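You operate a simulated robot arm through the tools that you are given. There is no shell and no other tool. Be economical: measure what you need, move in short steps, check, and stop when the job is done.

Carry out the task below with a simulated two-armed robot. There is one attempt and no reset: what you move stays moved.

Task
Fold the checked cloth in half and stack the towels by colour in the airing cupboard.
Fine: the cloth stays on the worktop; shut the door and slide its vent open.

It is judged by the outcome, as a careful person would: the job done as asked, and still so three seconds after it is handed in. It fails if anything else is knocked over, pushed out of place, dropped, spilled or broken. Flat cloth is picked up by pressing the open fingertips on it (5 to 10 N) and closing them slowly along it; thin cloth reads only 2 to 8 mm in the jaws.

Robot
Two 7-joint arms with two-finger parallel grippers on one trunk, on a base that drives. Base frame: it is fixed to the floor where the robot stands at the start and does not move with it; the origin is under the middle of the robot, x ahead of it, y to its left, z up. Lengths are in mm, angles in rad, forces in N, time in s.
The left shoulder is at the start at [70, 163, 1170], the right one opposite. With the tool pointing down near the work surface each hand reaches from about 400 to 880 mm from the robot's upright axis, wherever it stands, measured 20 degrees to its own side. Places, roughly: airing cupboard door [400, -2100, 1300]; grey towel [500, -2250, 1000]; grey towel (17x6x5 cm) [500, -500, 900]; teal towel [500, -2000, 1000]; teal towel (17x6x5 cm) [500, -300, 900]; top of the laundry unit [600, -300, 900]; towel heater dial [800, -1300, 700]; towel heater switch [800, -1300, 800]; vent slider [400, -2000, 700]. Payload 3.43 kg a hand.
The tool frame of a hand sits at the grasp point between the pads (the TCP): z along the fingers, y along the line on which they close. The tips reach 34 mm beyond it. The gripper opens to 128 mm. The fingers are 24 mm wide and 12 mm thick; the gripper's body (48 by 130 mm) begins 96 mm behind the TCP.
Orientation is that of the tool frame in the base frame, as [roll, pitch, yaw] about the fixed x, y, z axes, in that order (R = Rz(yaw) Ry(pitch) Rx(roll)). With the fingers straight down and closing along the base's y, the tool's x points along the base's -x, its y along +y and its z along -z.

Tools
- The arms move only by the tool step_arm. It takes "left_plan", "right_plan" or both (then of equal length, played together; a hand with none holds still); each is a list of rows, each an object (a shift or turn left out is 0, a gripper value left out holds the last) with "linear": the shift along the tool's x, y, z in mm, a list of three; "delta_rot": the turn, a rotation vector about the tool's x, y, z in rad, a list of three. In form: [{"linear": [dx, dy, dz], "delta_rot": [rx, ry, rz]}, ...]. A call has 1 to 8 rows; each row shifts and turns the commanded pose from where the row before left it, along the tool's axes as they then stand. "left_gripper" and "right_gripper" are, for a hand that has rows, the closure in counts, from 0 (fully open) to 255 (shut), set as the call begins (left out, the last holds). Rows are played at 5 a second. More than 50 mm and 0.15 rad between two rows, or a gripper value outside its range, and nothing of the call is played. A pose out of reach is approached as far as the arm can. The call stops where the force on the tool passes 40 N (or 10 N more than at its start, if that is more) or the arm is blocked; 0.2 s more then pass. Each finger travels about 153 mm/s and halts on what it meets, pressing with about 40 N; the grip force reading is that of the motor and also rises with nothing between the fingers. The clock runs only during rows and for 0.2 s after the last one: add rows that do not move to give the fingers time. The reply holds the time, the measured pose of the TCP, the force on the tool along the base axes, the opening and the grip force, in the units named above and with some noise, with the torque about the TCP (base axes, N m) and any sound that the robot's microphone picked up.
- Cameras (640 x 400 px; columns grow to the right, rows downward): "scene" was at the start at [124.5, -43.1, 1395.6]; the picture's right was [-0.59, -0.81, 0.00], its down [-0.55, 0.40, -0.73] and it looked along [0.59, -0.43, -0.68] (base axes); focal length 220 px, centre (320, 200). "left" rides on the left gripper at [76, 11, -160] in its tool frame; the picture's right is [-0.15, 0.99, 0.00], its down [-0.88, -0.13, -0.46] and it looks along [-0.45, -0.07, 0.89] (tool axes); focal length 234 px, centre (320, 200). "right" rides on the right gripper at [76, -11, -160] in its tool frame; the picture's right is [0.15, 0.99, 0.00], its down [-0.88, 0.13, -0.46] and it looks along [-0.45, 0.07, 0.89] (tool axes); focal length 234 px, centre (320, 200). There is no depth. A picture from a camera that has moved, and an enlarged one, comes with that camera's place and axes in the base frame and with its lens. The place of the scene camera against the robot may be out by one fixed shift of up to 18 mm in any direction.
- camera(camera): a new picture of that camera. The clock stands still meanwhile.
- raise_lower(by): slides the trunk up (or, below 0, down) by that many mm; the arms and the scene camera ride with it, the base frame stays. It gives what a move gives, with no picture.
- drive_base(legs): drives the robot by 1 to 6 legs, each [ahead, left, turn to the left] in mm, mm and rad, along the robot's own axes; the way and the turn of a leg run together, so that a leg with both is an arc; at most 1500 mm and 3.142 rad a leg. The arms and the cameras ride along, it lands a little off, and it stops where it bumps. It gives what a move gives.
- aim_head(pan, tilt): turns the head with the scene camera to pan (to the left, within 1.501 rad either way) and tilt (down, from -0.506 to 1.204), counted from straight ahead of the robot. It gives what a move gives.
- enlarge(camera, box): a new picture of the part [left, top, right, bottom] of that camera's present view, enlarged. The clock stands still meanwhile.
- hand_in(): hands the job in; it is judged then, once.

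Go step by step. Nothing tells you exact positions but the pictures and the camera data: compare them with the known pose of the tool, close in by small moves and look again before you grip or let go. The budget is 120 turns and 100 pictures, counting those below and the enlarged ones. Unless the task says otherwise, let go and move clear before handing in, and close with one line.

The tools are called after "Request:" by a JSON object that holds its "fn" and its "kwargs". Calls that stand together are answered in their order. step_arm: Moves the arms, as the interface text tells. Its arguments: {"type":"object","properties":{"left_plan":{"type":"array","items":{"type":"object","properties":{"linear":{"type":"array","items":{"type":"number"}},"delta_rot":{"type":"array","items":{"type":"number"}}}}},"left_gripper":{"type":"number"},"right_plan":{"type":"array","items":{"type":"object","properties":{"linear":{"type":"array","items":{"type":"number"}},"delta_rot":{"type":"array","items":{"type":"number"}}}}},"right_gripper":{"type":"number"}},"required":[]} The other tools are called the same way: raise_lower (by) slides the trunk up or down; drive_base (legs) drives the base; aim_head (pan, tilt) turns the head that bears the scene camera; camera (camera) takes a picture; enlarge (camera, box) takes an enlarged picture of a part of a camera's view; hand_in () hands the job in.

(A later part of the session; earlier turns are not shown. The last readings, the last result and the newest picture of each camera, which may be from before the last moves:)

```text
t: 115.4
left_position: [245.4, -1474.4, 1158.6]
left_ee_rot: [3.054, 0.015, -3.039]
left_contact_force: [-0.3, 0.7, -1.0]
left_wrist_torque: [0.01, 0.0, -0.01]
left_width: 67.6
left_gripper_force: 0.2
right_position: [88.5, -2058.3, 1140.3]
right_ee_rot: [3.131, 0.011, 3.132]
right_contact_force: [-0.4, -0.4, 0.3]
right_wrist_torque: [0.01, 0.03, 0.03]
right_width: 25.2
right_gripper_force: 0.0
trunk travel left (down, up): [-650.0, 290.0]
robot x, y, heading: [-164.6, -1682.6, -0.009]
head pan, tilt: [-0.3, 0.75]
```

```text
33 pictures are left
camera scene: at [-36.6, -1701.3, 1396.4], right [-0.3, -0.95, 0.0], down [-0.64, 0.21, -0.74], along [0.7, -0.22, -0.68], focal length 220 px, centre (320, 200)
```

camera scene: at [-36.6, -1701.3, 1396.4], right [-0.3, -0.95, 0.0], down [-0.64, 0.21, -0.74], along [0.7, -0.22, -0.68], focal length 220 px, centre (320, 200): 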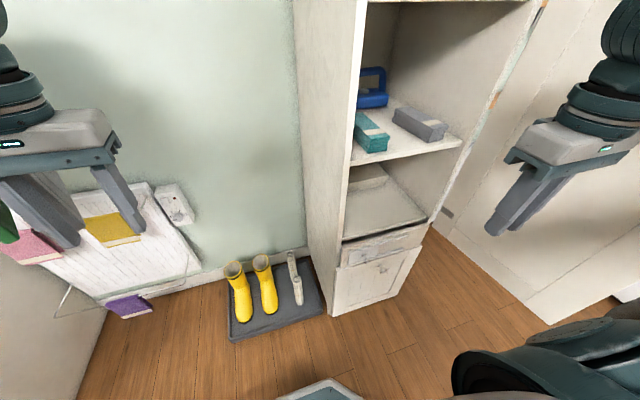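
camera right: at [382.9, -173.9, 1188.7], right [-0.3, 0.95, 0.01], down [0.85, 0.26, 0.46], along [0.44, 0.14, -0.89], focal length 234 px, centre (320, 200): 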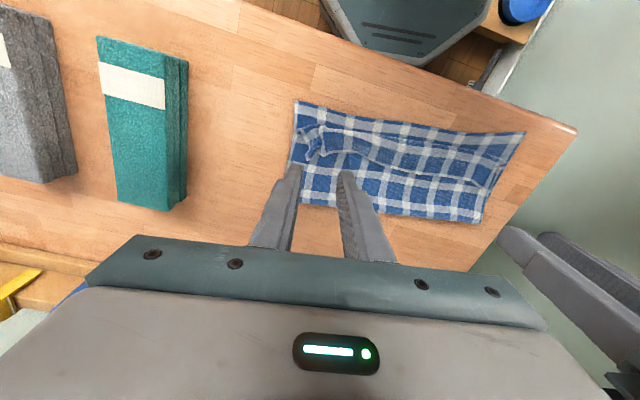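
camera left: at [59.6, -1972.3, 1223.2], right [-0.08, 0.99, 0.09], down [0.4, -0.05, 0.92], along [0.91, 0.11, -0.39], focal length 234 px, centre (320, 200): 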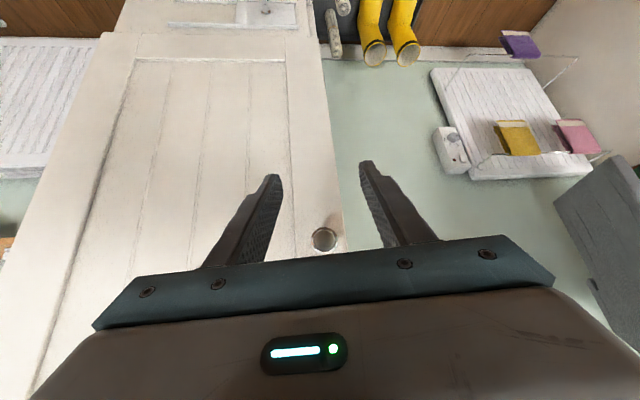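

The base touched something, most likely the right elbow against the open door; nothing looks displaced. Backing off a little and continuing left.

Request:
{"fn": "drive_base", "kwargs": {"legs": [[-45, 0, 0.008], [0, 450, 0], [90, 0, 0], [0, 900, 0]]}}

Request:
{"fn": "camera", "kwargs": {"camera": "scene"}}

```text
t: 123.6
left_position: [287.4, -123.8, 1154.8]
left_ee_rot: [3.053, 0.008, -3.02]
left_contact_force: [-0.3, -0.1, 0.1]
left_wrist_torque: [0.02, 0.0, 0.02]
left_width: 67.8
left_gripper_force: 0.0
right_position: [142.4, -708.7, 1137.2]
right_ee_rot: [3.13, 0.004, -3.134]
right_contact_force: [-0.4, -0.7, 0.0]
right_wrist_torque: [-0.01, -0.03, 0.02]
right_width: 25.0
right_gripper_force: 0.1
trunk travel left (down, up): [-650.0, 290.0]
robot x, y, heading: [-124.1, -338.6, 0.004]
head pan, tilt: [-0.3, 0.75]
```

```text
32 pictures are left
camera scene: at [11.6, -356.0, 1395.4], right [-0.29, -0.96, 0.0], down [-0.65, 0.2, -0.73], along [0.7, -0.21, -0.68], focal length 220 px, centre (320, 200)
```

scene: 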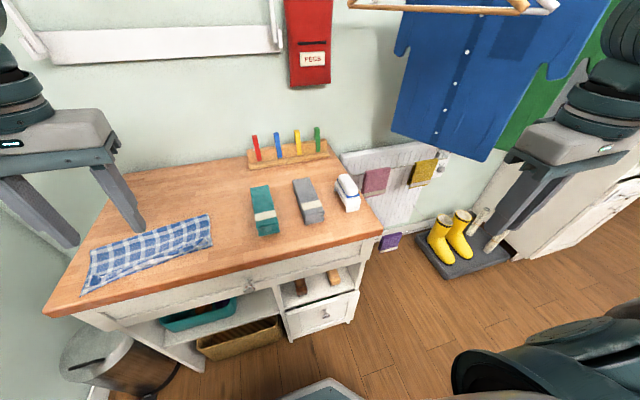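

Back at the worktop; both towels and the cloth are as they were. Lining up the left hand with the teal towel, pitched forward 0.7 rad.

Request:
{"fn": "step_arm", "kwargs": {"left_plan": [{"linear": [0, 0, 0], "delta_rot": [0.088, 0, 0.118]}, {"linear": [0, -42, 0], "delta_rot": [0, -0.14, 0]}, {"linear": [0, -42, 0], "delta_rot": [0, -0.14, 0]}, {"linear": [0, -42, 0], "delta_rot": [0, -0.14, 0]}, {"linear": [0, -42, 0], "delta_rot": [0, -0.14, 0]}, {"linear": [0, -41, 0], "delta_rot": [0, -0.14, 0]}], "left_gripper": 76}}

Request:
{"fn": "camera", "kwargs": {"camera": "left"}}

```text
t: 125.0
left_position: [287.3, -334.0, 1156.4]
left_ee_rot: [3.136, 0.706, -3.141]
left_contact_force: [0.0, -0.4, -0.2]
left_wrist_torque: [0.04, -0.02, 0.04]
left_width: 90.0
left_gripper_force: 0.1
right_position: [141.1, -712.8, 1136.7]
right_ee_rot: [3.13, 0.004, -3.134]
right_contact_force: [0.0, -0.5, -0.3]
right_wrist_torque: [0.02, -0.01, -0.02]
right_width: 24.9
right_gripper_force: 0.1
trunk travel left (down, up): [-650.0, 290.0]
robot x, y, heading: [-125.0, -337.4, 0.012]
head pan, tilt: [-0.3, 0.75]
```

```text
31 pictures are left
camera left: at [126.7, -324.4, 1228.3], right [0.11, 0.99, 0.1], down [0.38, -0.13, 0.92], along [0.92, -0.06, -0.39], focal length 234 px, centre (320, 200)
```

left: 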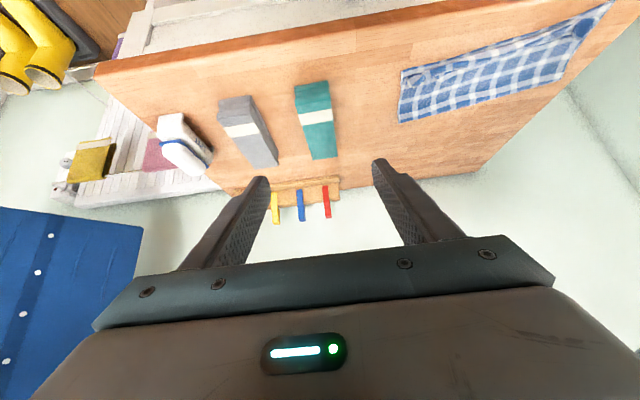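

Teal towel centre is y≈−338, near end x≈410. Approaching along the fingers so they straddle it.

Request:
{"fn": "step_arm", "kwargs": {"left_plan": [{"linear": [4, -1, 43.5]}, {"linear": [4, -1, 43.5]}, {"linear": [4, -1, 43.5]}, {"linear": [4, -1, 43.5]}, {"linear": [0, 0, 30]}, {"linear": [0, 0, 30]}]}}

Request:
{"fn": "camera", "kwargs": {"camera": "left"}}

```text
t: 126.4
left_position: [429.7, -335.6, 966.5]
left_ee_rot: [3.139, 0.702, -3.139]
left_contact_force: [-1.0, 0.3, 0.0]
left_wrist_torque: [-0.03, 0.0, -0.01]
left_width: 89.6
left_gripper_force: 0.2
right_position: [141.7, -708.9, 1136.5]
right_ee_rot: [3.132, 0.003, -3.133]
right_contact_force: [-0.1, 0.2, 0.8]
right_wrist_torque: [0.03, 0.03, -0.01]
right_width: 25.0
right_gripper_force: 0.0
trunk travel left (down, up): [-650.0, 290.0]
robot x, y, heading: [-127.2, -339.3, 0.013]
head pan, tilt: [-0.3, 0.75]
```

```text
30 pictures are left
camera left: at [268.0, -325.0, 1039.2], right [0.11, 0.99, 0.1], down [0.38, -0.13, 0.92], along [0.92, -0.06, -0.39], focal length 234 px, centre (320, 200)
```

left: 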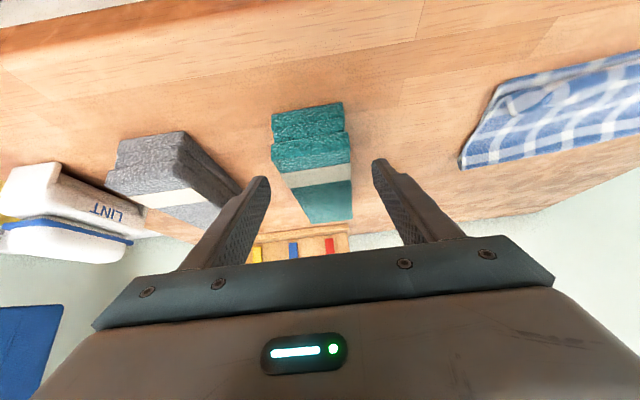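

Request:
{"fn": "step_arm", "kwargs": {"left_plan": [{"linear": [0, -4, 15]}, {"linear": [0, 0, 14]}, {"linear": [0, 0, 8]}]}}

Request:
{"fn": "step_arm", "kwargs": {"left_plan": [{"linear": [0, 0, 0]}, {"linear": [0, 0, 0]}, {"linear": [0, 0, 0]}, {"linear": [0, 0, 0]}], "left_gripper": 190}}

```text
t: 127.2
left_position: [451.9, -340.4, 937.4]
left_ee_rot: [3.139, 0.701, -3.138]
left_contact_force: [-0.2, -0.1, 0.7]
left_wrist_torque: [0.04, -0.03, -0.02]
left_width: 89.6
left_gripper_force: 0.0
right_position: [141.4, -709.8, 1136.4]
right_ee_rot: [3.131, 0.003, -3.135]
right_contact_force: [0.1, -0.3, 0.4]
right_wrist_torque: [-0.02, -0.02, 0.04]
right_width: 25.1
right_gripper_force: 0.1
trunk travel left (down, up): [-650.0, 290.0]
robot x, y, heading: [-124.9, -335.6, 0.003]
head pan, tilt: [-0.3, 0.75]
```

```text
t: 128.2
left_position: [450.9, -338.9, 938.5]
left_ee_rot: [3.138, 0.701, -3.137]
left_contact_force: [-0.3, -0.1, -0.2]
left_wrist_torque: [0.04, -0.04, 0.01]
left_width: 57.3
left_gripper_force: 39.6
right_position: [141.0, -709.8, 1137.2]
right_ee_rot: [3.133, 0.004, -3.134]
right_contact_force: [-0.7, 0.9, 0.2]
right_wrist_torque: [0.01, 0.02, 0.0]
right_width: 25.0
right_gripper_force: 0.0
trunk travel left (down, up): [-650.0, 290.0]
robot x, y, heading: [-126.7, -339.9, 0.009]
head pan, tilt: [-0.3, 0.75]
```

Teal towel held (57 mm). Lifting it, shifting the base left for the right arm, and lining up the right hand with the grey towel.

Request:
{"fn": "step_arm", "kwargs": {"left_plan": [{"linear": [-13, 0, -15.2]}, {"linear": [-25.9, 0, -30.5]}, {"linear": [-25.9, 0, -30.5]}, {"linear": [-25.9, 0, -30.5]}, {"linear": [-25.9, 0, -30.5]}, {"linear": [-25.9, 0, -30.5]}]}}

Request:
{"fn": "drive_base", "kwargs": {"legs": [[0, 120, 0]]}}

Request:
{"fn": "step_arm", "kwargs": {"right_plan": [{"linear": [-20, 24, 0], "delta_rot": [0, -0.14, 0]}, {"linear": [-20, 24, 0], "delta_rot": [0, -0.14, 0]}, {"linear": [-20, 24, 0], "delta_rot": [0, -0.14, 0]}, {"linear": [-20, 24, 0], "delta_rot": [0, -0.14, 0]}, {"linear": [-20, 24, 0], "delta_rot": [0, -0.14, 0]}], "right_gripper": 76}}

Request:
{"fn": "camera", "kwargs": {"camera": "right"}}

Request:
{"fn": "camera", "kwargs": {"camera": "scene"}}

```text
t: 129.6
left_position: [451.9, -340.5, 1158.7]
left_ee_rot: [3.14, 0.704, -3.14]
left_contact_force: [0.3, 0.1, -1.7]
left_wrist_torque: [-0.05, 0.06, 0.03]
left_width: 57.4
left_gripper_force: 40.2
right_position: [141.4, -711.0, 1137.2]
right_ee_rot: [3.131, 0.006, -3.134]
right_contact_force: [0.9, -0.3, 0.1]
right_wrist_torque: [-0.04, -0.06, 0.0]
right_width: 25.0
right_gripper_force: 0.0
trunk travel left (down, up): [-650.0, 290.0]
robot x, y, heading: [-125.0, -338.0, 0.006]
head pan, tilt: [-0.3, 0.75]
```

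```text
t: 130.8
left_position: [452.5, -223.4, 1158.1]
left_ee_rot: [3.139, 0.701, -3.138]
left_contact_force: [-1.1, -0.4, -1.0]
left_wrist_torque: [-0.02, 0.02, -0.01]
left_width: 57.4
left_gripper_force: 40.0
right_position: [140.7, -591.7, 1137.5]
right_ee_rot: [3.129, 0.003, -3.135]
right_contact_force: [-0.3, -0.7, 0.1]
right_wrist_torque: [-0.02, 0.01, 0.0]
right_width: 25.1
right_gripper_force: 0.1
trunk travel left (down, up): [-650.0, 290.0]
robot x, y, heading: [-124.7, -219.5, 0.009]
head pan, tilt: [-0.3, 0.75]
```

```text
t: 132.1
left_position: [453.3, -220.0, 1158.7]
left_ee_rot: [3.139, 0.702, -3.139]
left_contact_force: [-0.5, -0.1, -0.7]
left_wrist_torque: [-0.02, 0.05, -0.05]
left_width: 57.3
left_gripper_force: 39.7
right_position: [289.4, -493.7, 1232.6]
right_ee_rot: [3.128, 0.7, 3.139]
right_contact_force: [-0.7, -0.2, -0.7]
right_wrist_torque: [-0.02, 0.02, 0.01]
right_width: 89.8
right_gripper_force: 0.1
right hand out of reach, approached as far as the arm can: row 1, 2, 3, 4, 5
trunk travel left (down, up): [-650.0, 290.0]
robot x, y, heading: [-126.8, -218.9, 0.007]
head pan, tilt: [-0.3, 0.75]
```

```text
29 pictures are left
camera right: at [130.0, -506.8, 1305.9], right [-0.12, 0.99, -0.08], down [0.38, 0.12, 0.92], along [0.92, 0.08, -0.39], focal length 234 px, centre (320, 200)
```

right: 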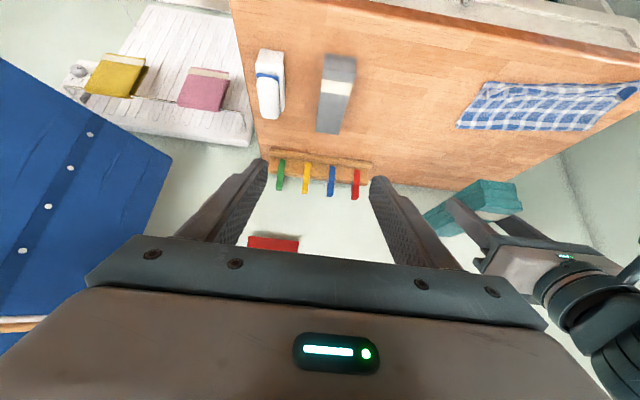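

```text
28 pictures are left
camera scene: at [11.0, -235.2, 1395.4], right [-0.29, -0.96, 0.0], down [-0.65, 0.2, -0.73], along [0.7, -0.21, -0.68], focal length 220 px, centre (320, 200)
```

scene: 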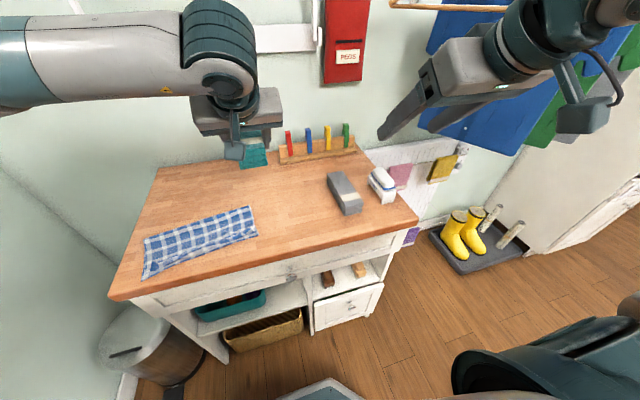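

Grey towel: near end (410, −471), turned about +0.07 rad. Bringing the right hand down to it.

Request:
{"fn": "step_arm", "kwargs": {"right_plan": [{"linear": [11.3, 4.3, 38.5], "delta_rot": [-0.045, 0, -0.053]}, {"linear": [11.3, 4.3, 38.5]}, {"linear": [11.3, 4.3, 38.5]}, {"linear": [11.3, 4.3, 38.5]}, {"linear": [11.3, 4.3, 38.5]}, {"linear": [11.3, 4.3, 38.5]}, {"linear": [0, 0, 30]}, {"linear": [0, 0, 25]}]}}

Request:
{"fn": "camera", "kwargs": {"camera": "right"}}

```text
t: 133.8
left_position: [453.5, -221.5, 1158.8]
left_ee_rot: [3.138, 0.701, -3.139]
left_contact_force: [-0.1, -0.1, -1.5]
left_wrist_torque: [0.0, 0.06, -0.02]
left_width: 57.3
left_gripper_force: 40.3
right_position: [449.5, -462.8, 992.6]
right_ee_rot: [3.128, 0.703, -3.075]
right_contact_force: [0.9, -0.4, 0.1]
right_wrist_torque: [0.0, 0.04, 0.0]
right_width: 89.9
right_gripper_force: 0.0
right hand out of reach, approached as far as the arm can: row 1, 2, 3
trunk travel left (down, up): [-650.0, 290.0]
robot x, y, heading: [-125.0, -222.4, 0.006]
head pan, tilt: [-0.3, 0.75]
```

```text
27 pictures are left
camera right: at [290.5, -486.8, 1065.0], right [-0.19, 0.98, -0.08], down [0.37, 0.15, 0.92], along [0.91, 0.14, -0.39], focal length 234 px, centre (320, 200)
```

right: 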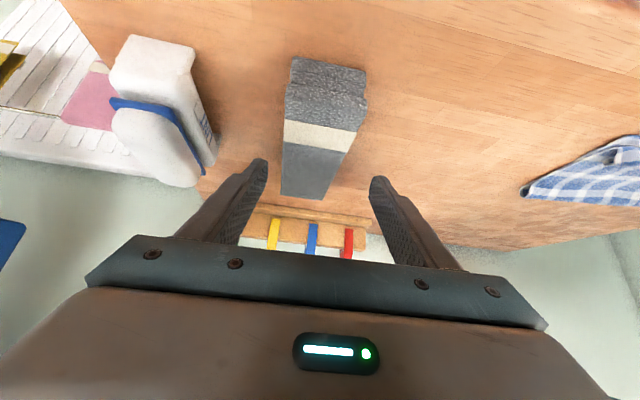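

Request:
{"fn": "step_arm", "kwargs": {"right_plan": [{"linear": [10, -3, 15]}, {"linear": [11, -3, 15]}, {"linear": [11, 0, 15]}, {"linear": [0, 0, 0]}]}}

Request:
{"fn": "step_arm", "kwargs": {"right_plan": [{"linear": [0, 0, 0]}, {"linear": [0, 0, 0]}, {"linear": [0, 0, 0]}, {"linear": [0, 0, 0]}], "right_gripper": 190}}

```text
t: 134.8
left_position: [452.4, -221.4, 1159.7]
left_ee_rot: [3.138, 0.703, -3.139]
left_contact_force: [-1.5, -0.3, -1.6]
left_wrist_torque: [0.04, 0.04, 0.01]
left_width: 57.5
left_gripper_force: 40.1
right_position: [453.7, -468.5, 937.3]
right_ee_rot: [3.128, 0.704, -3.074]
right_contact_force: [0.1, 0.0, 0.2]
right_wrist_torque: [0.0, 0.01, -0.01]
right_width: 90.0
right_gripper_force: 0.0
trunk travel left (down, up): [-650.0, 290.0]
robot x, y, heading: [-125.6, -220.2, 0.009]
head pan, tilt: [-0.3, 0.75]
```

```text
t: 135.8
left_position: [451.9, -221.0, 1159.1]
left_ee_rot: [3.138, 0.702, -3.14]
left_contact_force: [0.5, -0.1, -0.1]
left_wrist_torque: [-0.01, 0.06, -0.01]
left_width: 57.3
left_gripper_force: 39.9
right_position: [453.7, -466.7, 936.3]
right_ee_rot: [3.127, 0.703, -3.077]
right_contact_force: [-0.4, -0.1, -1.2]
right_wrist_torque: [0.02, -0.03, 0.04]
right_width: 57.3
right_gripper_force: 40.6
trunk travel left (down, up): [-650.0, 290.0]
robot x, y, heading: [-125.0, -221.3, 0.012]
head pan, tilt: [-0.3, 0.75]
```

Both towels are gripped. I'll lift the grey, raise the trunk, and draw both hands in a little before driving back (wide of the hanging shirts and the chair).

Request:
{"fn": "step_arm", "kwargs": {"right_plan": [{"linear": [-13, 0, -15.2]}, {"linear": [-20, 0, -23.6]}, {"linear": [-20, 0, -23.6]}, {"linear": [-20, 0, -23.6]}]}}

Request:
{"fn": "raise_lower", "kwargs": {"by": 160}}

Request:
{"fn": "step_arm", "kwargs": {"left_plan": [{"linear": [26.9, 0, 13.2]}, {"linear": [26.9, 0, 13.2]}, {"linear": [26.9, 0, 13.2]}, {"linear": [20, 0, 20]}], "right_plan": [{"linear": [12, 0, -10]}, {"linear": [12, 0, -10]}, {"linear": [12, 0, -10]}, {"linear": [0, 0, 0]}]}}

Request:
{"fn": "camera", "kwargs": {"camera": "scene"}}

```text
t: 136.8
left_position: [451.7, -220.9, 1157.8]
left_ee_rot: [3.139, 0.703, -3.14]
left_contact_force: [0.3, -0.2, -1.5]
left_wrist_torque: [-0.06, -0.01, -0.02]
left_width: 57.5
left_gripper_force: 39.8
right_position: [453.3, -468.4, 1050.5]
right_ee_rot: [3.126, 0.705, -3.075]
right_contact_force: [0.9, 0.4, -1.3]
right_wrist_torque: [0.01, 0.06, -0.01]
right_width: 57.4
right_gripper_force: 40.3
trunk travel left (down, up): [-650.0, 290.0]
robot x, y, heading: [-127.6, -221.3, 0.012]
head pan, tilt: [-0.3, 0.75]
```

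```text
t: 138.7
left_position: [452.9, -221.2, 1318.6]
left_ee_rot: [3.139, 0.701, -3.141]
left_contact_force: [0.2, 0.4, -1.7]
left_wrist_torque: [0.01, 0.04, -0.01]
left_width: 57.3
left_gripper_force: 40.2
right_position: [453.5, -467.4, 1208.6]
right_ee_rot: [3.126, 0.704, -3.075]
right_contact_force: [-0.3, -0.2, -1.4]
right_wrist_torque: [0.04, 0.02, -0.02]
right_width: 57.3
right_gripper_force: 40.0
trunk travel left (down, up): [-810.0, 130.0]
robot x, y, heading: [-128.9, -221.9, 0.006]
head pan, tilt: [-0.3, 0.75]
```

```text
t: 139.7
left_position: [415.5, -222.7, 1206.6]
left_ee_rot: [3.14, 0.701, -3.139]
left_contact_force: [0.3, -0.6, -1.4]
left_wrist_torque: [0.01, 0.04, -0.03]
left_width: 57.4
left_gripper_force: 40.1
right_position: [407.5, -472.2, 1209.2]
right_ee_rot: [3.127, 0.703, -3.075]
right_contact_force: [0.0, 0.0, -0.4]
right_wrist_torque: [0.01, 0.08, 0.01]
right_width: 57.2
right_gripper_force: 40.1
trunk travel left (down, up): [-810.0, 130.0]
robot x, y, heading: [-128.4, -222.2, 0.014]
head pan, tilt: [-0.3, 0.75]
```

```text
26 pictures are left
camera scene: at [11.9, -237.0, 1555.4], right [-0.29, -0.96, 0.0], down [-0.65, 0.2, -0.73], along [0.7, -0.21, -0.68], focal length 220 px, centre (320, 200)
```

scene: 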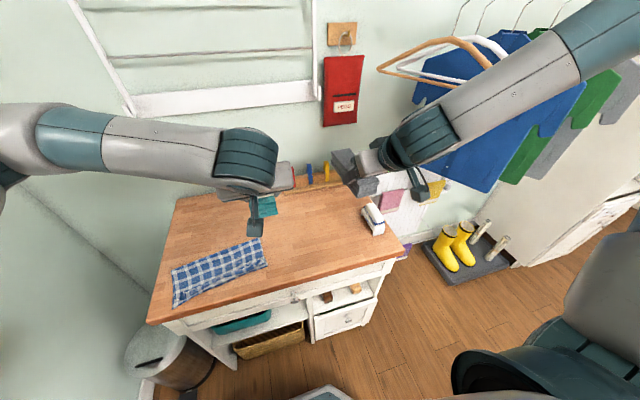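

Both towels are held securely. Backing away and driving to the left part of the cupboard.

Request:
{"fn": "drive_base", "kwargs": {"legs": [[-175, 0, -0.01], [0, -1490, 0]]}}

Request:
{"fn": "aim_head", "kwargs": {"pan": -0.55, "tilt": 0.55}}

Request:
{"fn": "camera", "kwargs": {"camera": "scene"}}

```text
t: 148.1
left_position: [228.7, -1712.1, 1207.5]
left_ee_rot: [3.137, 0.702, 3.126]
left_contact_force: [0.4, -0.8, -1.4]
left_wrist_torque: [0.01, 0.04, 0.0]
left_width: 57.5
left_gripper_force: 39.7
right_position: [214.8, -1961.7, 1209.4]
right_ee_rot: [3.129, 0.704, -3.093]
right_contact_force: [0.9, -0.4, -0.6]
right_wrist_torque: [0.03, 0.01, -0.01]
right_width: 57.4
right_gripper_force: 39.6
trunk travel left (down, up): [-810.0, 130.0]
robot x, y, heading: [-310.3, -1698.8, -0.016]
head pan, tilt: [-0.3, 0.75]
```

```text
t: 148.9
left_position: [227.5, -1712.8, 1207.8]
left_ee_rot: [3.138, 0.701, 3.126]
left_contact_force: [0.0, 0.1, -0.5]
left_wrist_torque: [0.02, 0.02, -0.01]
left_width: 57.5
left_gripper_force: 40.3
right_position: [215.3, -1962.9, 1209.4]
right_ee_rot: [3.124, 0.703, -3.092]
right_contact_force: [-0.6, -0.5, -1.6]
right_wrist_torque: [0.03, 0.05, 0.0]
right_width: 57.5
right_gripper_force: 39.5
trunk travel left (down, up): [-810.0, 130.0]
robot x, y, heading: [-312.0, -1699.7, -0.014]
head pan, tilt: [-0.55, 0.55]
```

```text
25 pictures are left
camera scene: at [-178.0, -1742.3, 1572.7], right [-0.53, -0.85, 0.0], down [-0.44, 0.28, -0.85], along [0.72, -0.45, -0.52], focal length 220 px, centre (320, 200)
```

scene: 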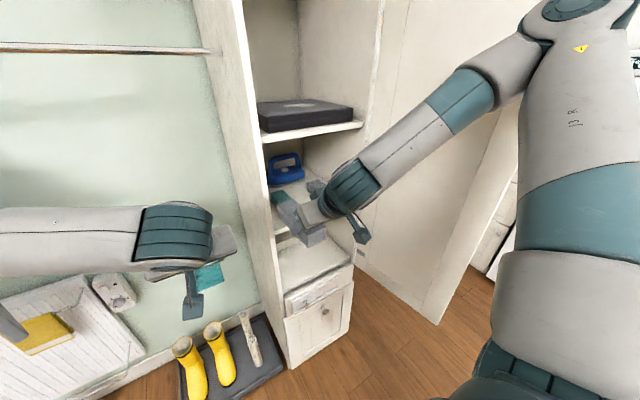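

Door is still open and both towels are held. Moving the right hand sideways in front of the grey towel, then a close look from its camera.

Request:
{"fn": "step_arm", "kwargs": {"right_plan": [{"linear": [0, -38, 0]}, {"linear": [0, -38, 0]}, {"linear": [0, -38, 0]}, {"linear": [0, -38, 0]}, {"linear": [0, -38, 0]}, {"linear": [0, -38, 0]}]}}

Request:
{"fn": "drive_base", "kwargs": {"legs": [[60, 0, 0.014]]}}

Request:
{"fn": "camera", "kwargs": {"camera": "right"}}

Request:
{"fn": "camera", "kwargs": {"camera": "scene"}}

```text
t: 150.3
left_position: [227.2, -1712.0, 1207.9]
left_ee_rot: [3.137, 0.702, 3.124]
left_contact_force: [0.2, -0.5, 0.1]
left_wrist_torque: [0.01, 0.06, -0.02]
left_width: 57.4
left_gripper_force: 39.8
right_position: [228.8, -2190.0, 1207.0]
right_ee_rot: [3.124, 0.703, -3.094]
right_contact_force: [-0.3, 0.3, -1.3]
right_wrist_torque: [0.02, 0.04, -0.02]
right_width: 57.5
right_gripper_force: 39.8
trunk travel left (down, up): [-810.0, 130.0]
robot x, y, heading: [-311.7, -1699.8, -0.009]
head pan, tilt: [-0.55, 0.55]
```

```text
t: 151.2
left_position: [283.1, -1707.4, 1210.2]
left_ee_rot: [3.136, 0.705, 3.137]
left_contact_force: [-0.5, -1.2, -0.1]
left_wrist_torque: [-0.01, 0.05, 0.03]
left_width: 57.1
left_gripper_force: 40.5
right_position: [290.9, -2184.0, 1208.9]
right_ee_rot: [3.128, 0.707, -3.083]
right_contact_force: [-0.5, 0.1, -1.3]
right_wrist_torque: [0.03, -0.01, 0.03]
right_width: 57.4
right_gripper_force: 40.3
trunk travel left (down, up): [-810.0, 130.0]
robot x, y, heading: [-252.8, -1700.4, 0.006]
head pan, tilt: [-0.55, 0.55]
```

```text
24 pictures are left
camera right: at [131.8, -2207.6, 1280.8], right [-0.18, 0.98, -0.08], down [0.36, 0.14, 0.92], along [0.91, 0.14, -0.38], focal length 234 px, centre (320, 200)
```

right: 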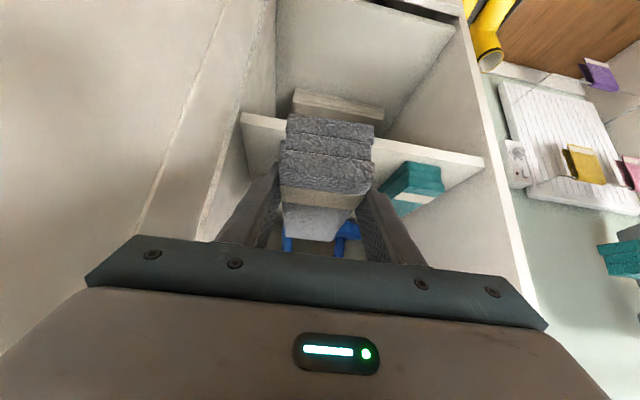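

```text
23 pictures are left
camera scene: at [-123.7, -1742.8, 1573.4], right [-0.52, -0.85, 0.0], down [-0.44, 0.27, -0.85], along [0.73, -0.44, -0.52], focal length 220 px, centre (320, 200)
```

scene: 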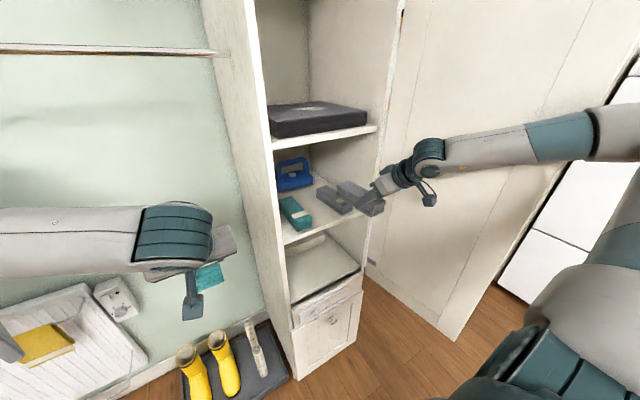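

Right hand is lined up; shelf top is z≈1098 and the target for the right TCP is about (435, −2200). I'll extend the arm first (this draws the elbow away from the door), then drive the rest.

Request:
{"fn": "step_arm", "kwargs": {"right_plan": [{"linear": [-20.1, -6, 17]}, {"linear": [-20.1, -6, 17]}, {"linear": [-20.1, -5, 17]}]}}

Request:
{"fn": "drive_base", "kwargs": {"legs": [[62, 0, 0]]}}

Request:
{"fn": "camera", "kwargs": {"camera": "scene"}}

```text
t: 152.1
left_position: [287.8, -1703.3, 1207.5]
left_ee_rot: [-3.141, 0.702, 3.141]
left_contact_force: [0.2, 0.7, -0.9]
left_wrist_torque: [0.02, 0.07, -0.02]
left_width: 57.4
left_gripper_force: 40.6
right_position: [374.9, -2191.7, 1206.6]
right_ee_rot: [3.128, 0.702, -3.082]
right_contact_force: [0.1, 0.2, -1.6]
right_wrist_torque: [0.02, 0.01, 0.03]
right_width: 57.1
right_gripper_force: 39.8
trunk travel left (down, up): [-810.0, 130.0]
robot x, y, heading: [-247.9, -1699.8, 0.001]
head pan, tilt: [-0.55, 0.55]
```

```text
t: 153.0
left_position: [304.8, -1706.1, 1214.9]
left_ee_rot: [-3.136, 0.713, 3.126]
left_contact_force: [1.1, 0.3, -1.4]
left_wrist_torque: [0.01, 0.09, 0.01]
left_width: 57.5
left_gripper_force: 39.6
right_position: [381.9, -2196.8, 1213.5]
right_ee_rot: [3.123, 0.713, -3.107]
right_contact_force: [0.7, -0.6, -0.6]
right_wrist_torque: [0.0, 0.05, 0.05]
right_width: 57.4
right_gripper_force: 39.2
trunk travel left (down, up): [-810.0, 130.0]
robot x, y, heading: [-222.4, -1699.0, -0.015]
head pan, tilt: [-0.55, 0.55]
stopped in leg 1: the robot was blocked; the commanded pose is now the measured one
```

```text
22 pictures are left
camera scene: at [-105.5, -1731.6, 1574.9], right [-0.54, -0.84, 0.0], down [-0.43, 0.27, -0.86], along [0.73, -0.46, -0.51], focal length 220 px, centre (320, 200)
```

scene: 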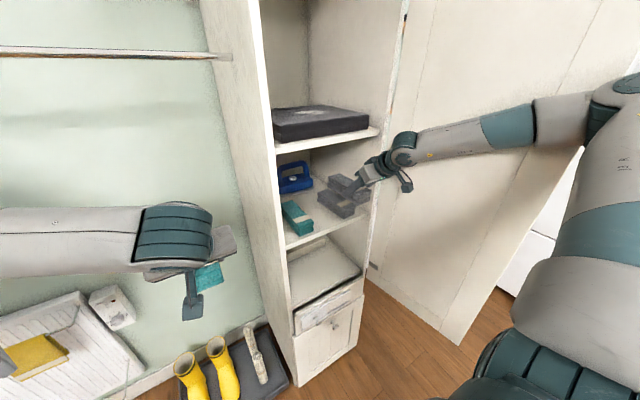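

The elbow is touching the end of the door. I'll back off 25 mm and extend the arm instead, which straightens it and pulls the elbow in.

Request:
{"fn": "drive_base", "kwargs": {"legs": [[-25, 0, 0.012]]}}

Request:
{"fn": "step_arm", "kwargs": {"right_plan": [{"linear": [-14, -3, 12]}, {"linear": [-14, -2, 12]}, {"linear": [-14, -2, 12]}, {"linear": [-14, -2, 12]}]}}

Request:
{"fn": "camera", "kwargs": {"camera": "scene"}}

```text
t: 153.8
left_position: [289.9, -1699.8, 1209.5]
left_ee_rot: [3.141, 0.706, -3.142]
left_contact_force: [-0.6, -0.1, -0.5]
left_wrist_torque: [0.0, 0.01, -0.01]
left_width: 57.6
left_gripper_force: 39.7
right_position: [375.1, -2189.6, 1204.6]
right_ee_rot: [3.116, 0.702, -3.09]
right_contact_force: [0.8, 0.4, -1.5]
right_wrist_torque: [-0.01, 0.06, -0.02]
right_width: 57.6
right_gripper_force: 39.9
trunk travel left (down, up): [-810.0, 130.0]
robot x, y, heading: [-241.5, -1698.6, 0.001]
head pan, tilt: [-0.55, 0.55]
```

```text
t: 154.8
left_position: [284.4, -1699.7, 1214.1]
left_ee_rot: [-3.137, 0.712, 3.141]
left_contact_force: [1.6, 0.2, -1.3]
left_wrist_torque: [-0.01, 0.21, -0.01]
left_width: 57.4
left_gripper_force: 39.6
right_position: [442.8, -2190.6, 1212.5]
right_ee_rot: [3.125, 0.71, -3.084]
right_contact_force: [9.1, 10.2, -10.4]
right_wrist_torque: [-0.59, 0.18, -0.46]
right_width: 57.4
right_gripper_force: 39.3
trunk travel left (down, up): [-810.0, 130.0]
robot x, y, heading: [-249.0, -1701.4, 0.001]
head pan, tilt: [-0.55, 0.55]
```

```text
21 pictures are left
camera scene: at [-124.7, -1731.9, 1575.5], right [-0.52, -0.85, 0.0], down [-0.44, 0.27, -0.86], along [0.73, -0.45, -0.51], focal length 220 px, centre (320, 200)
```

scene: 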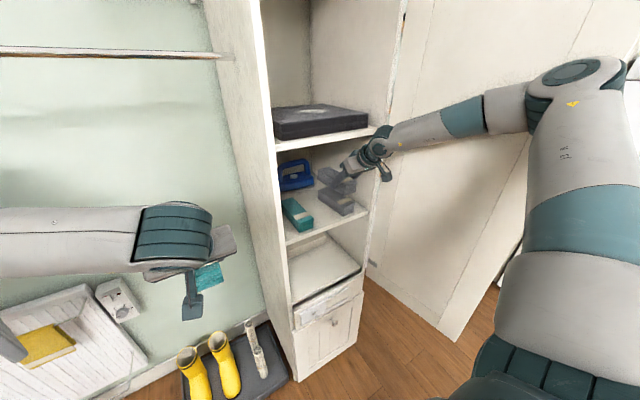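

Hand is over the shelf towel; a slight contact is likely the wrist with the upper shelf. Moving down and back a touch, then a zoomed check.

Request:
{"fn": "step_arm", "kwargs": {"right_plan": [{"linear": [8, -4, 0]}, {"linear": [6, -4.5, 6]}, {"linear": [5, 0, 5]}]}}

Request:
{"fn": "enlarge", "kwargs": {"camera": "scene", "box": [260, 120, 420, 220]}}

Request:
{"fn": "camera", "kwargs": {"camera": "right"}}

```text
t: 155.6
left_position: [297.6, -1691.6, 1205.8]
left_ee_rot: [-3.133, 0.7, -3.135]
left_contact_force: [0.0, 0.2, -2.2]
left_wrist_torque: [-0.04, 0.06, -0.01]
left_width: 57.2
left_gripper_force: 40.0
right_position: [450.9, -2192.0, 1184.4]
right_ee_rot: [3.129, 0.693, -3.079]
right_contact_force: [0.0, 0.4, -0.3]
right_wrist_torque: [0.0, 0.03, 0.04]
right_width: 57.3
right_gripper_force: 39.7
trunk travel left (down, up): [-810.0, 130.0]
robot x, y, heading: [-245.8, -1697.9, 0.003]
head pan, tilt: [-0.55, 0.55]
```

```text
4.00 times, centred on (340, 170) of scene
camera zoom: at [-107.3, -1723.5, 1573.1], right [-0.52, -0.86, 0.01], down [-0.45, 0.26, -0.85], along [0.73, -0.45, -0.52], focal length 881 px, centre (240, 320)
```

zoom: 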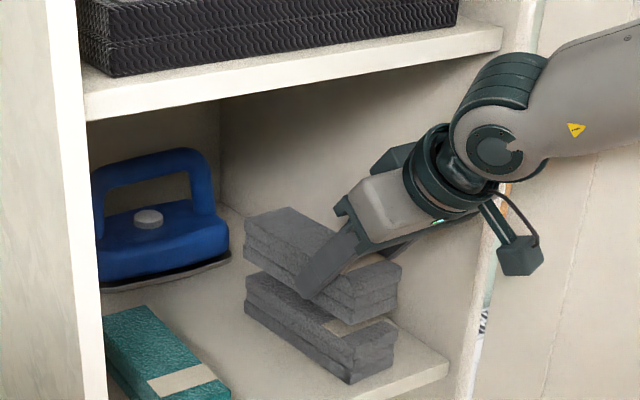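

```text
19 pictures are left
camera right: at [292.1, -2215.8, 1258.1], right [-0.18, 0.98, -0.08], down [0.37, 0.15, 0.92], along [0.91, 0.14, -0.39], focal length 234 px, centre (320, 200)
```

right: 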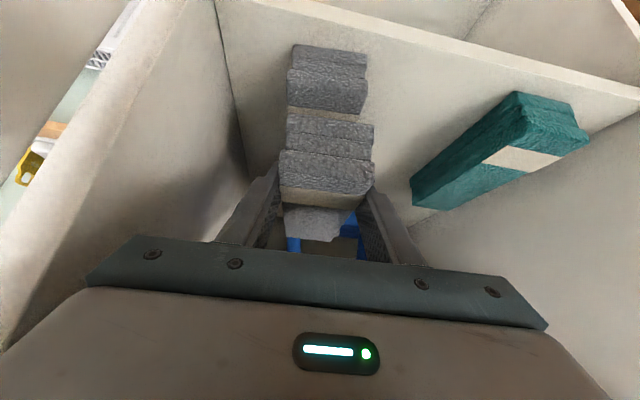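

Very clear: the held towel is about 10 mm deep and 8 mm left of the lower one, with roughly 10 mm gap beneath. Correcting and lowering gently to contact.

Request:
{"fn": "step_arm", "kwargs": {"right_plan": [{"linear": [4, -4, -3]}, {"linear": [4, -4, -3.5]}, {"linear": [2.6, 0, 3]}, {"linear": [2.6, 0, 3]}]}}

Request:
{"fn": "step_arm", "kwargs": {"right_plan": [{"linear": [1.3, 0, 1.5]}, {"linear": [1.3, 0, 1.5]}, {"linear": [0, 0, 0]}]}}

```text
t: 156.6
left_position: [297.3, -1688.4, 1205.5]
left_ee_rot: [-3.126, 0.697, -3.134]
left_contact_force: [-0.2, 0.0, -1.2]
left_wrist_torque: [0.0, 0.05, 0.02]
left_width: 57.4
left_gripper_force: 39.8
right_position: [439.7, -2199.6, 1177.9]
right_ee_rot: [3.136, 0.694, -3.078]
right_contact_force: [-0.4, -0.8, -2.2]
right_wrist_torque: [-0.02, 0.04, -0.05]
right_width: 57.3
right_gripper_force: 40.1
trunk travel left (down, up): [-810.0, 130.0]
robot x, y, heading: [-245.6, -1696.9, 0.005]
head pan, tilt: [-0.55, 0.55]
```

```text
t: 157.4
left_position: [296.0, -1688.3, 1206.6]
left_ee_rot: [-3.127, 0.701, -3.133]
left_contact_force: [0.6, -0.3, -1.9]
left_wrist_torque: [-0.01, 0.01, 0.01]
left_width: 57.5
left_gripper_force: 39.7
right_position: [439.8, -2199.1, 1174.2]
right_ee_rot: [3.132, 0.696, -3.079]
right_contact_force: [0.6, -1.0, -1.1]
right_wrist_torque: [0.0, 0.05, -0.01]
right_width: 57.5
right_gripper_force: 39.7
trunk travel left (down, up): [-810.0, 130.0]
robot x, y, heading: [-245.0, -1698.2, 0.001]
head pan, tilt: [-0.55, 0.55]
```

Request:
{"fn": "step_arm", "kwargs": {"right_plan": [{"linear": [1.3, 0, 1.5]}, {"linear": [1.3, 0, 1.5]}, {"linear": [1.3, 0, 1.5]}, {"linear": [0, 0, 0]}]}}

Request:
{"fn": "enlarge", "kwargs": {"camera": "scene", "box": [260, 120, 420, 220]}}

```text
t: 158.4
left_position: [293.8, -1689.7, 1206.4]
left_ee_rot: [-3.13, 0.703, -3.133]
left_contact_force: [0.3, -0.1, -1.4]
left_wrist_torque: [0.0, 0.04, 0.02]
left_width: 57.5
left_gripper_force: 40.4
right_position: [438.0, -2199.5, 1168.6]
right_ee_rot: [3.133, 0.698, -3.08]
right_contact_force: [0.4, 0.9, 0.0]
right_wrist_torque: [-0.04, 0.05, -0.01]
right_width: 57.4
right_gripper_force: 39.8
trunk travel left (down, up): [-810.0, 130.0]
robot x, y, heading: [-248.7, -1700.4, 0.001]
head pan, tilt: [-0.55, 0.55]
```

```text
4.00 times, centred on (340, 170) of scene
camera zoom: at [-110.5, -1720.0, 1573.3], right [-0.52, -0.85, 0.01], down [-0.45, 0.26, -0.86], along [0.73, -0.45, -0.52], focal length 881 px, centre (240, 320)
```

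zoom: 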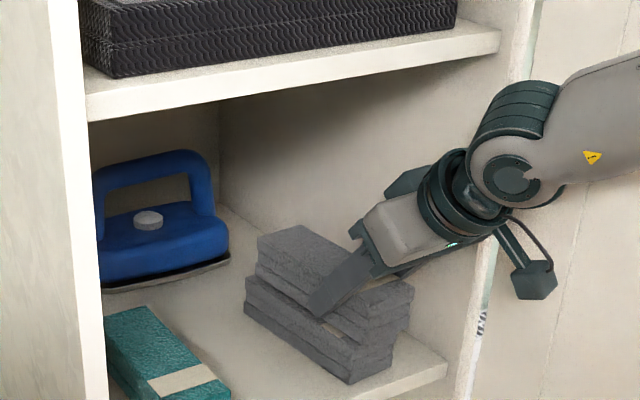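

Almost touching and well stacked; nudging 6 mm left, settling the last few millimetres, and releasing.

Request:
{"fn": "step_arm", "kwargs": {"right_plan": [{"linear": [-1, 6, 1]}, {"linear": [1.3, 0, 1.5]}, {"linear": [1.3, 0, 1.5]}, {"linear": [0, 0, 0]}]}}

Request:
{"fn": "step_arm", "kwargs": {"right_plan": [{"linear": [0, 0, 0]}, {"linear": [0, 0, 0]}, {"linear": [0, 0, 0]}], "right_gripper": 95}}

```text
t: 159.4
left_position: [290.0, -1691.4, 1210.0]
left_ee_rot: [-3.131, 0.705, -3.136]
left_contact_force: [0.1, 0.8, -1.0]
left_wrist_torque: [-0.05, 0.05, 0.0]
left_width: 57.2
left_gripper_force: 40.7
right_position: [433.6, -2196.4, 1163.9]
right_ee_rot: [3.127, 0.701, -3.086]
right_contact_force: [-1.1, 0.8, -1.6]
right_wrist_torque: [0.04, 0.07, 0.0]
right_width: 57.2
right_gripper_force: 39.9
trunk travel left (down, up): [-810.0, 130.0]
robot x, y, heading: [-243.4, -1697.9, 0.004]
head pan, tilt: [-0.55, 0.55]
```

```text
t: 160.2
left_position: [291.1, -1691.3, 1207.8]
left_ee_rot: [-3.13, 0.705, -3.137]
left_contact_force: [-0.2, 0.4, -0.9]
left_wrist_torque: [-0.01, 0.05, 0.0]
left_width: 57.3
left_gripper_force: 39.6
right_position: [434.3, -2197.4, 1165.8]
right_ee_rot: [3.127, 0.701, -3.083]
right_contact_force: [-0.6, -0.1, 0.4]
right_wrist_torque: [-0.01, 0.01, 0.04]
right_width: 80.5
right_gripper_force: 0.0
trunk travel left (down, up): [-810.0, 130.0]
robot x, y, heading: [-249.5, -1699.3, 0.004]
head pan, tilt: [-0.55, 0.55]
```

Released. Backing the right hand straight out of the cupboard.

Request:
{"fn": "step_arm", "kwargs": {"right_plan": [{"linear": [15, 0, -17]}, {"linear": [26.7, 0, -22.6]}, {"linear": [26.7, 0, -22.6]}, {"linear": [26.7, 0, -22.6]}, {"linear": [26.7, 0, -22.6]}]}}

Request:
{"fn": "camera", "kwargs": {"camera": "scene"}}

```text
t: 161.4
left_position: [285.1, -1707.4, 1211.1]
left_ee_rot: [3.139, 0.706, 3.136]
left_contact_force: [0.0, 0.8, -1.5]
left_wrist_torque: [-0.05, 0.03, -0.05]
left_width: 57.5
left_gripper_force: 39.7
right_position: [266.8, -2221.8, 1163.9]
right_ee_rot: [3.112, 0.705, -3.099]
right_contact_force: [-0.2, -1.3, -1.1]
right_wrist_torque: [0.15, -0.09, 0.09]
right_width: 80.3
right_gripper_force: 0.0
trunk travel left (down, up): [-810.0, 130.0]
robot x, y, heading: [-249.6, -1699.7, -0.001]
head pan, tilt: [-0.55, 0.55]
```

```text
17 pictures are left
camera scene: at [-122.3, -1740.1, 1573.3], right [-0.52, -0.85, 0.0], down [-0.44, 0.27, -0.85], along [0.73, -0.45, -0.52], focal length 220 px, centre (320, 200)
```

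scene: 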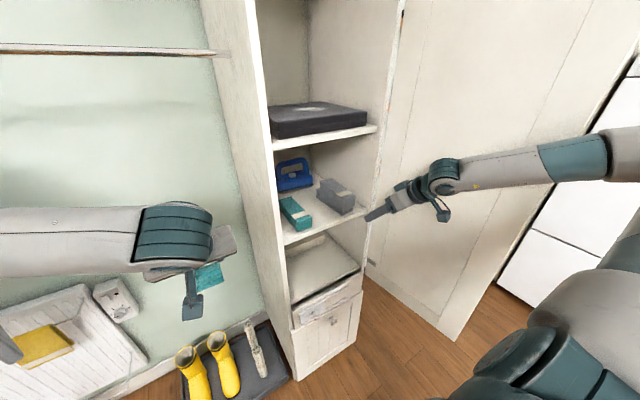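

Grey is stacked on grey. Now I'll back up, tuck the right arm so it clears the door end, and move across so the left arm can place the teal towel.

Request:
{"fn": "drive_base", "kwargs": {"legs": [[-110, 0, 0]]}}

Request:
{"fn": "step_arm", "kwargs": {"right_plan": [{"linear": [30.6, 20, -25.8], "delta_rot": [0, 0.14, 0]}, {"linear": [33.9, 20, -21.2], "delta_rot": [0, 0.14, 0]}, {"linear": [36.5, 20, -16.3], "delta_rot": [0, 0.14, 0]}, {"linear": [38.4, 20, -11], "delta_rot": [0, 0.14, 0]}, {"linear": [39.6, 20, -5.6], "delta_rot": [0, 0.14, 0]}, {"linear": [40, 20, 0]}, {"linear": [27, 20, 0]}], "right_gripper": 205}}

Request:
{"fn": "drive_base", "kwargs": {"legs": [[0, -295, 0]]}}

Request:
{"fn": "aim_head", "kwargs": {"pan": -0.2, "tilt": 0.5}}

Request:
{"fn": "camera", "kwargs": {"camera": "scene"}}

```text
t: 162.6
left_position: [186.8, -1703.4, 1207.2]
left_ee_rot: [3.138, 0.702, 3.14]
left_contact_force: [0.0, 0.6, -2.1]
left_wrist_torque: [0.01, 0.05, -0.01]
left_width: 57.0
left_gripper_force: 40.0
right_position: [169.8, -2219.0, 1161.1]
right_ee_rot: [3.114, 0.699, -3.092]
right_contact_force: [0.2, -0.3, -0.2]
right_wrist_torque: [0.01, -0.03, -0.01]
right_width: 80.2
right_gripper_force: 0.1
trunk travel left (down, up): [-810.0, 130.0]
robot x, y, heading: [-355.9, -1700.0, 0.008]
head pan, tilt: [-0.55, 0.55]
```

```text
t: 164.2
left_position: [186.5, -1703.3, 1208.3]
left_ee_rot: [3.137, 0.702, 3.141]
left_contact_force: [-1.0, 0.0, -0.8]
left_wrist_torque: [0.02, 0.05, -0.03]
left_width: 57.3
left_gripper_force: 40.2
right_position: [-59.2, -2133.3, 1175.7]
right_ee_rot: [3.119, -0.003, -3.073]
right_contact_force: [-0.4, -0.4, 0.1]
right_wrist_torque: [0.0, 0.01, 0.03]
right_width: 25.0
right_gripper_force: 0.0
right hand out of reach, approached as far as the arm can: row 6, 7
trunk travel left (down, up): [-810.0, 130.0]
robot x, y, heading: [-353.5, -1698.9, 0.005]
head pan, tilt: [-0.55, 0.55]
```

```text
t: 165.6
left_position: [186.7, -1864.5, 1207.2]
left_ee_rot: [3.141, 0.702, 3.14]
left_contact_force: [0.1, 0.5, -1.3]
left_wrist_torque: [-0.02, -0.01, 0.02]
left_width: 57.1
left_gripper_force: 40.0
right_position: [-57.7, -2283.8, 1176.1]
right_ee_rot: [3.104, 0.008, -3.038]
right_contact_force: [1.6, 6.4, 2.1]
right_wrist_torque: [-0.93, 0.24, 0.28]
right_width: 25.4
right_gripper_force: 0.0
trunk travel left (down, up): [-810.0, 130.0]
robot x, y, heading: [-353.4, -1859.9, 0.01]
head pan, tilt: [-0.55, 0.55]
stopped in leg 1: the force on the tool passed its limit (the readings are from after the stop); the commanded pose is now the measured one
```

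```text
t: 166.4
left_position: [186.6, -1863.6, 1207.6]
left_ee_rot: [3.14, 0.701, 3.14]
left_contact_force: [-0.7, 0.3, -1.8]
left_wrist_torque: [0.01, 0.02, -0.02]
left_width: 57.3
left_gripper_force: 40.2
right_position: [-59.2, -2283.1, 1176.0]
right_ee_rot: [3.103, 0.006, -3.04]
right_contact_force: [2.2, 8.6, 0.1]
right_wrist_torque: [-1.3, 0.31, 0.47]
right_width: 25.2
right_gripper_force: 0.0
trunk travel left (down, up): [-810.0, 130.0]
robot x, y, heading: [-352.1, -1859.9, -0.0]
head pan, tilt: [-0.201, 0.499]
```

```text
16 pictures are left
camera scene: at [-205.6, -1869.8, 1577.3], right [-0.19, -0.98, 0.0], down [-0.47, 0.09, -0.88], along [0.86, -0.17, -0.48], focal length 220 px, centre (320, 200)
```

scene: 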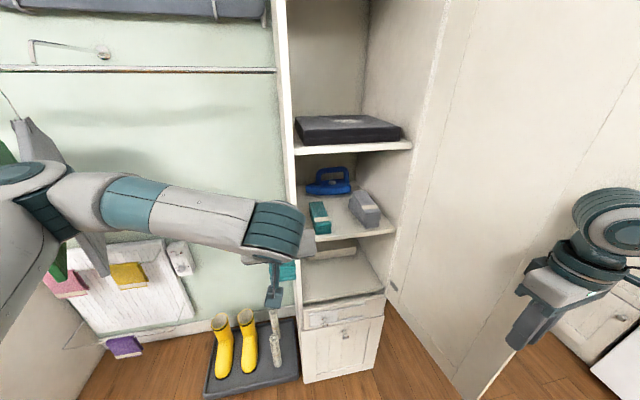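

The right hand is just touching the door, so I'll stay here and instead try reaching across with the left arm to the teal column.

Request:
{"fn": "drive_base", "kwargs": {"legs": [[0, 15, 0]]}}

Request:
{"fn": "step_arm", "kwargs": {"left_plan": [{"linear": [-15, -42, 12]}, {"linear": [-15, -42, 12]}, {"linear": [-15, -42, 12]}, {"linear": [0, -42, 0]}]}}

```text
t: 167.2
left_position: [186.3, -1856.4, 1206.8]
left_ee_rot: [3.133, 0.702, 3.135]
left_contact_force: [0.3, 0.0, -1.7]
left_wrist_torque: [0.05, 0.02, 0.01]
left_width: 57.4
left_gripper_force: 39.7
right_position: [-59.4, -2274.5, 1174.1]
right_ee_rot: [3.099, 0.009, -3.041]
right_contact_force: [0.2, 0.3, -0.5]
right_wrist_torque: [0.05, 0.04, 0.03]
right_width: 24.9
right_gripper_force: 0.1
trunk travel left (down, up): [-810.0, 130.0]
robot x, y, heading: [-352.8, -1846.8, 0.007]
head pan, tilt: [-0.201, 0.499]
```

```text
t: 168.2
left_position: [242.0, -2025.1, 1208.2]
left_ee_rot: [3.135, 0.7, 3.134]
left_contact_force: [-0.4, 0.8, -0.6]
left_wrist_torque: [0.03, 0.01, 0.01]
left_width: 57.2
left_gripper_force: 40.1
right_position: [-58.7, -2272.1, 1175.5]
right_ee_rot: [3.099, 0.009, -3.042]
right_contact_force: [0.1, -0.5, 0.0]
right_wrist_torque: [0.02, 0.0, 0.02]
right_width: 25.2
right_gripper_force: 0.1
trunk travel left (down, up): [-810.0, 130.0]
robot x, y, heading: [-352.9, -1847.2, 0.004]
head pan, tilt: [-0.201, 0.499]
```

Works. Extending the left arm into the cupboard and checking alignment.

Request:
{"fn": "step_arm", "kwargs": {"left_plan": [{"linear": [-28.2, 0, 23.9]}, {"linear": [-28.2, 0, 23.9]}, {"linear": [-28.2, 0, 23.9]}, {"linear": [-28.2, 0, 23.9]}]}}

Request:
{"fn": "camera", "kwargs": {"camera": "left"}}

Request:
{"fn": "enlarge", "kwargs": {"camera": "scene", "box": [260, 140, 420, 240]}}

```text
t: 169.2
left_position: [393.9, -2021.8, 1208.1]
left_ee_rot: [3.136, 0.701, 3.136]
left_contact_force: [-0.2, 0.2, -1.1]
left_wrist_torque: [0.03, 0.02, 0.01]
left_width: 57.6
left_gripper_force: 40.2
right_position: [-56.9, -2270.1, 1175.1]
right_ee_rot: [3.103, 0.006, -3.041]
right_contact_force: [0.4, -0.7, 0.0]
right_wrist_torque: [-0.03, 0.03, -0.01]
right_width: 25.3
right_gripper_force: 0.0
trunk travel left (down, up): [-810.0, 130.0]
robot x, y, heading: [-349.5, -1844.2, 0.007]
head pan, tilt: [-0.201, 0.499]
```

```text
15 pictures are left
camera left: at [231.4, -2009.0, 1281.3], right [0.11, 0.99, 0.1], down [0.38, -0.13, 0.92], along [0.92, -0.07, -0.39], focal length 234 px, centre (320, 200)
```

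left: 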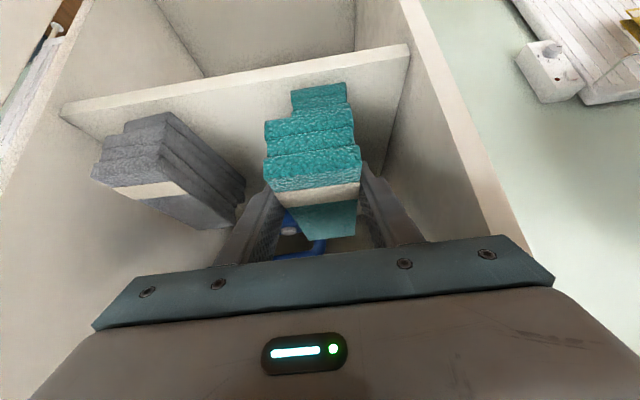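

```text
4.00 times, centred on (340, 190) of scene
camera zoom: at [-204.8, -1857.6, 1577.2], right [-0.19, -0.98, 0.0], down [-0.47, 0.09, -0.88], along [0.86, -0.17, -0.48], focal length 881 px, centre (240, 240)
```

zoom: 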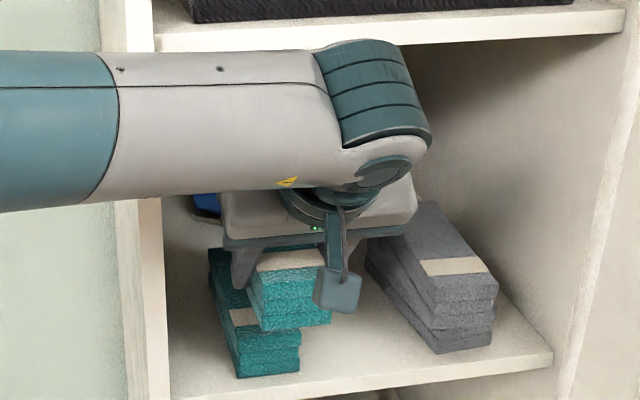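

Both stacks are clear: the lower teal is at y≈−2012, near end x≈400. Moving in 48 mm and 10 mm left, then lowering.

Request:
{"fn": "step_arm", "kwargs": {"left_plan": [{"linear": [-18.3, 5, 15.5]}, {"linear": [-18.3, 5, 15.5]}, {"linear": [7, 0, 8]}, {"linear": [6.5, 0, 7.6]}, {"linear": [0, 0, 0]}]}}

Request:
{"fn": "camera", "kwargs": {"camera": "left"}}

Request:
{"fn": "enlarge", "kwargs": {"camera": "scene", "box": [260, 140, 420, 240]}}

```text
t: 170.4
left_position: [439.7, -2009.2, 1187.0]
left_ee_rot: [3.138, 0.702, 3.135]
left_contact_force: [0.6, 0.5, -0.8]
left_wrist_torque: [0.0, 0.06, 0.03]
left_width: 57.2
left_gripper_force: 40.3
right_position: [-58.0, -2270.5, 1175.9]
right_ee_rot: [3.101, 0.008, -3.042]
right_contact_force: [0.0, -0.7, 0.4]
right_wrist_torque: [0.01, 0.01, 0.01]
right_width: 24.9
right_gripper_force: 0.3
trunk travel left (down, up): [-810.0, 130.0]
robot x, y, heading: [-352.4, -1846.1, 0.003]
head pan, tilt: [-0.201, 0.499]
```

```text
13 pictures are left
camera left: at [278.4, -1998.7, 1260.6], right [0.11, 0.99, 0.1], down [0.38, -0.13, 0.92], along [0.92, -0.07, -0.39], focal length 234 px, centre (320, 200)
```

left: 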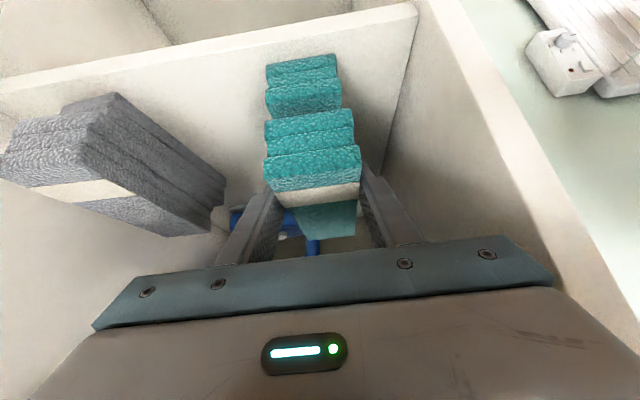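

```text
4.00 times, centred on (340, 190) of scene
camera zoom: at [-205.8, -1857.7, 1577.3], right [-0.19, -0.98, 0.0], down [-0.47, 0.09, -0.88], along [0.86, -0.17, -0.48], focal length 881 px, centre (240, 240)
```

zoom: 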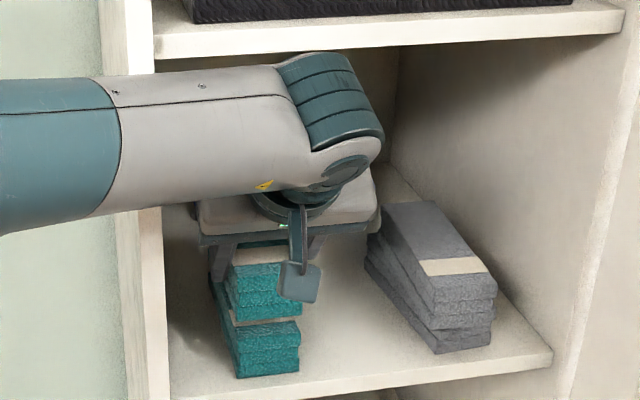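

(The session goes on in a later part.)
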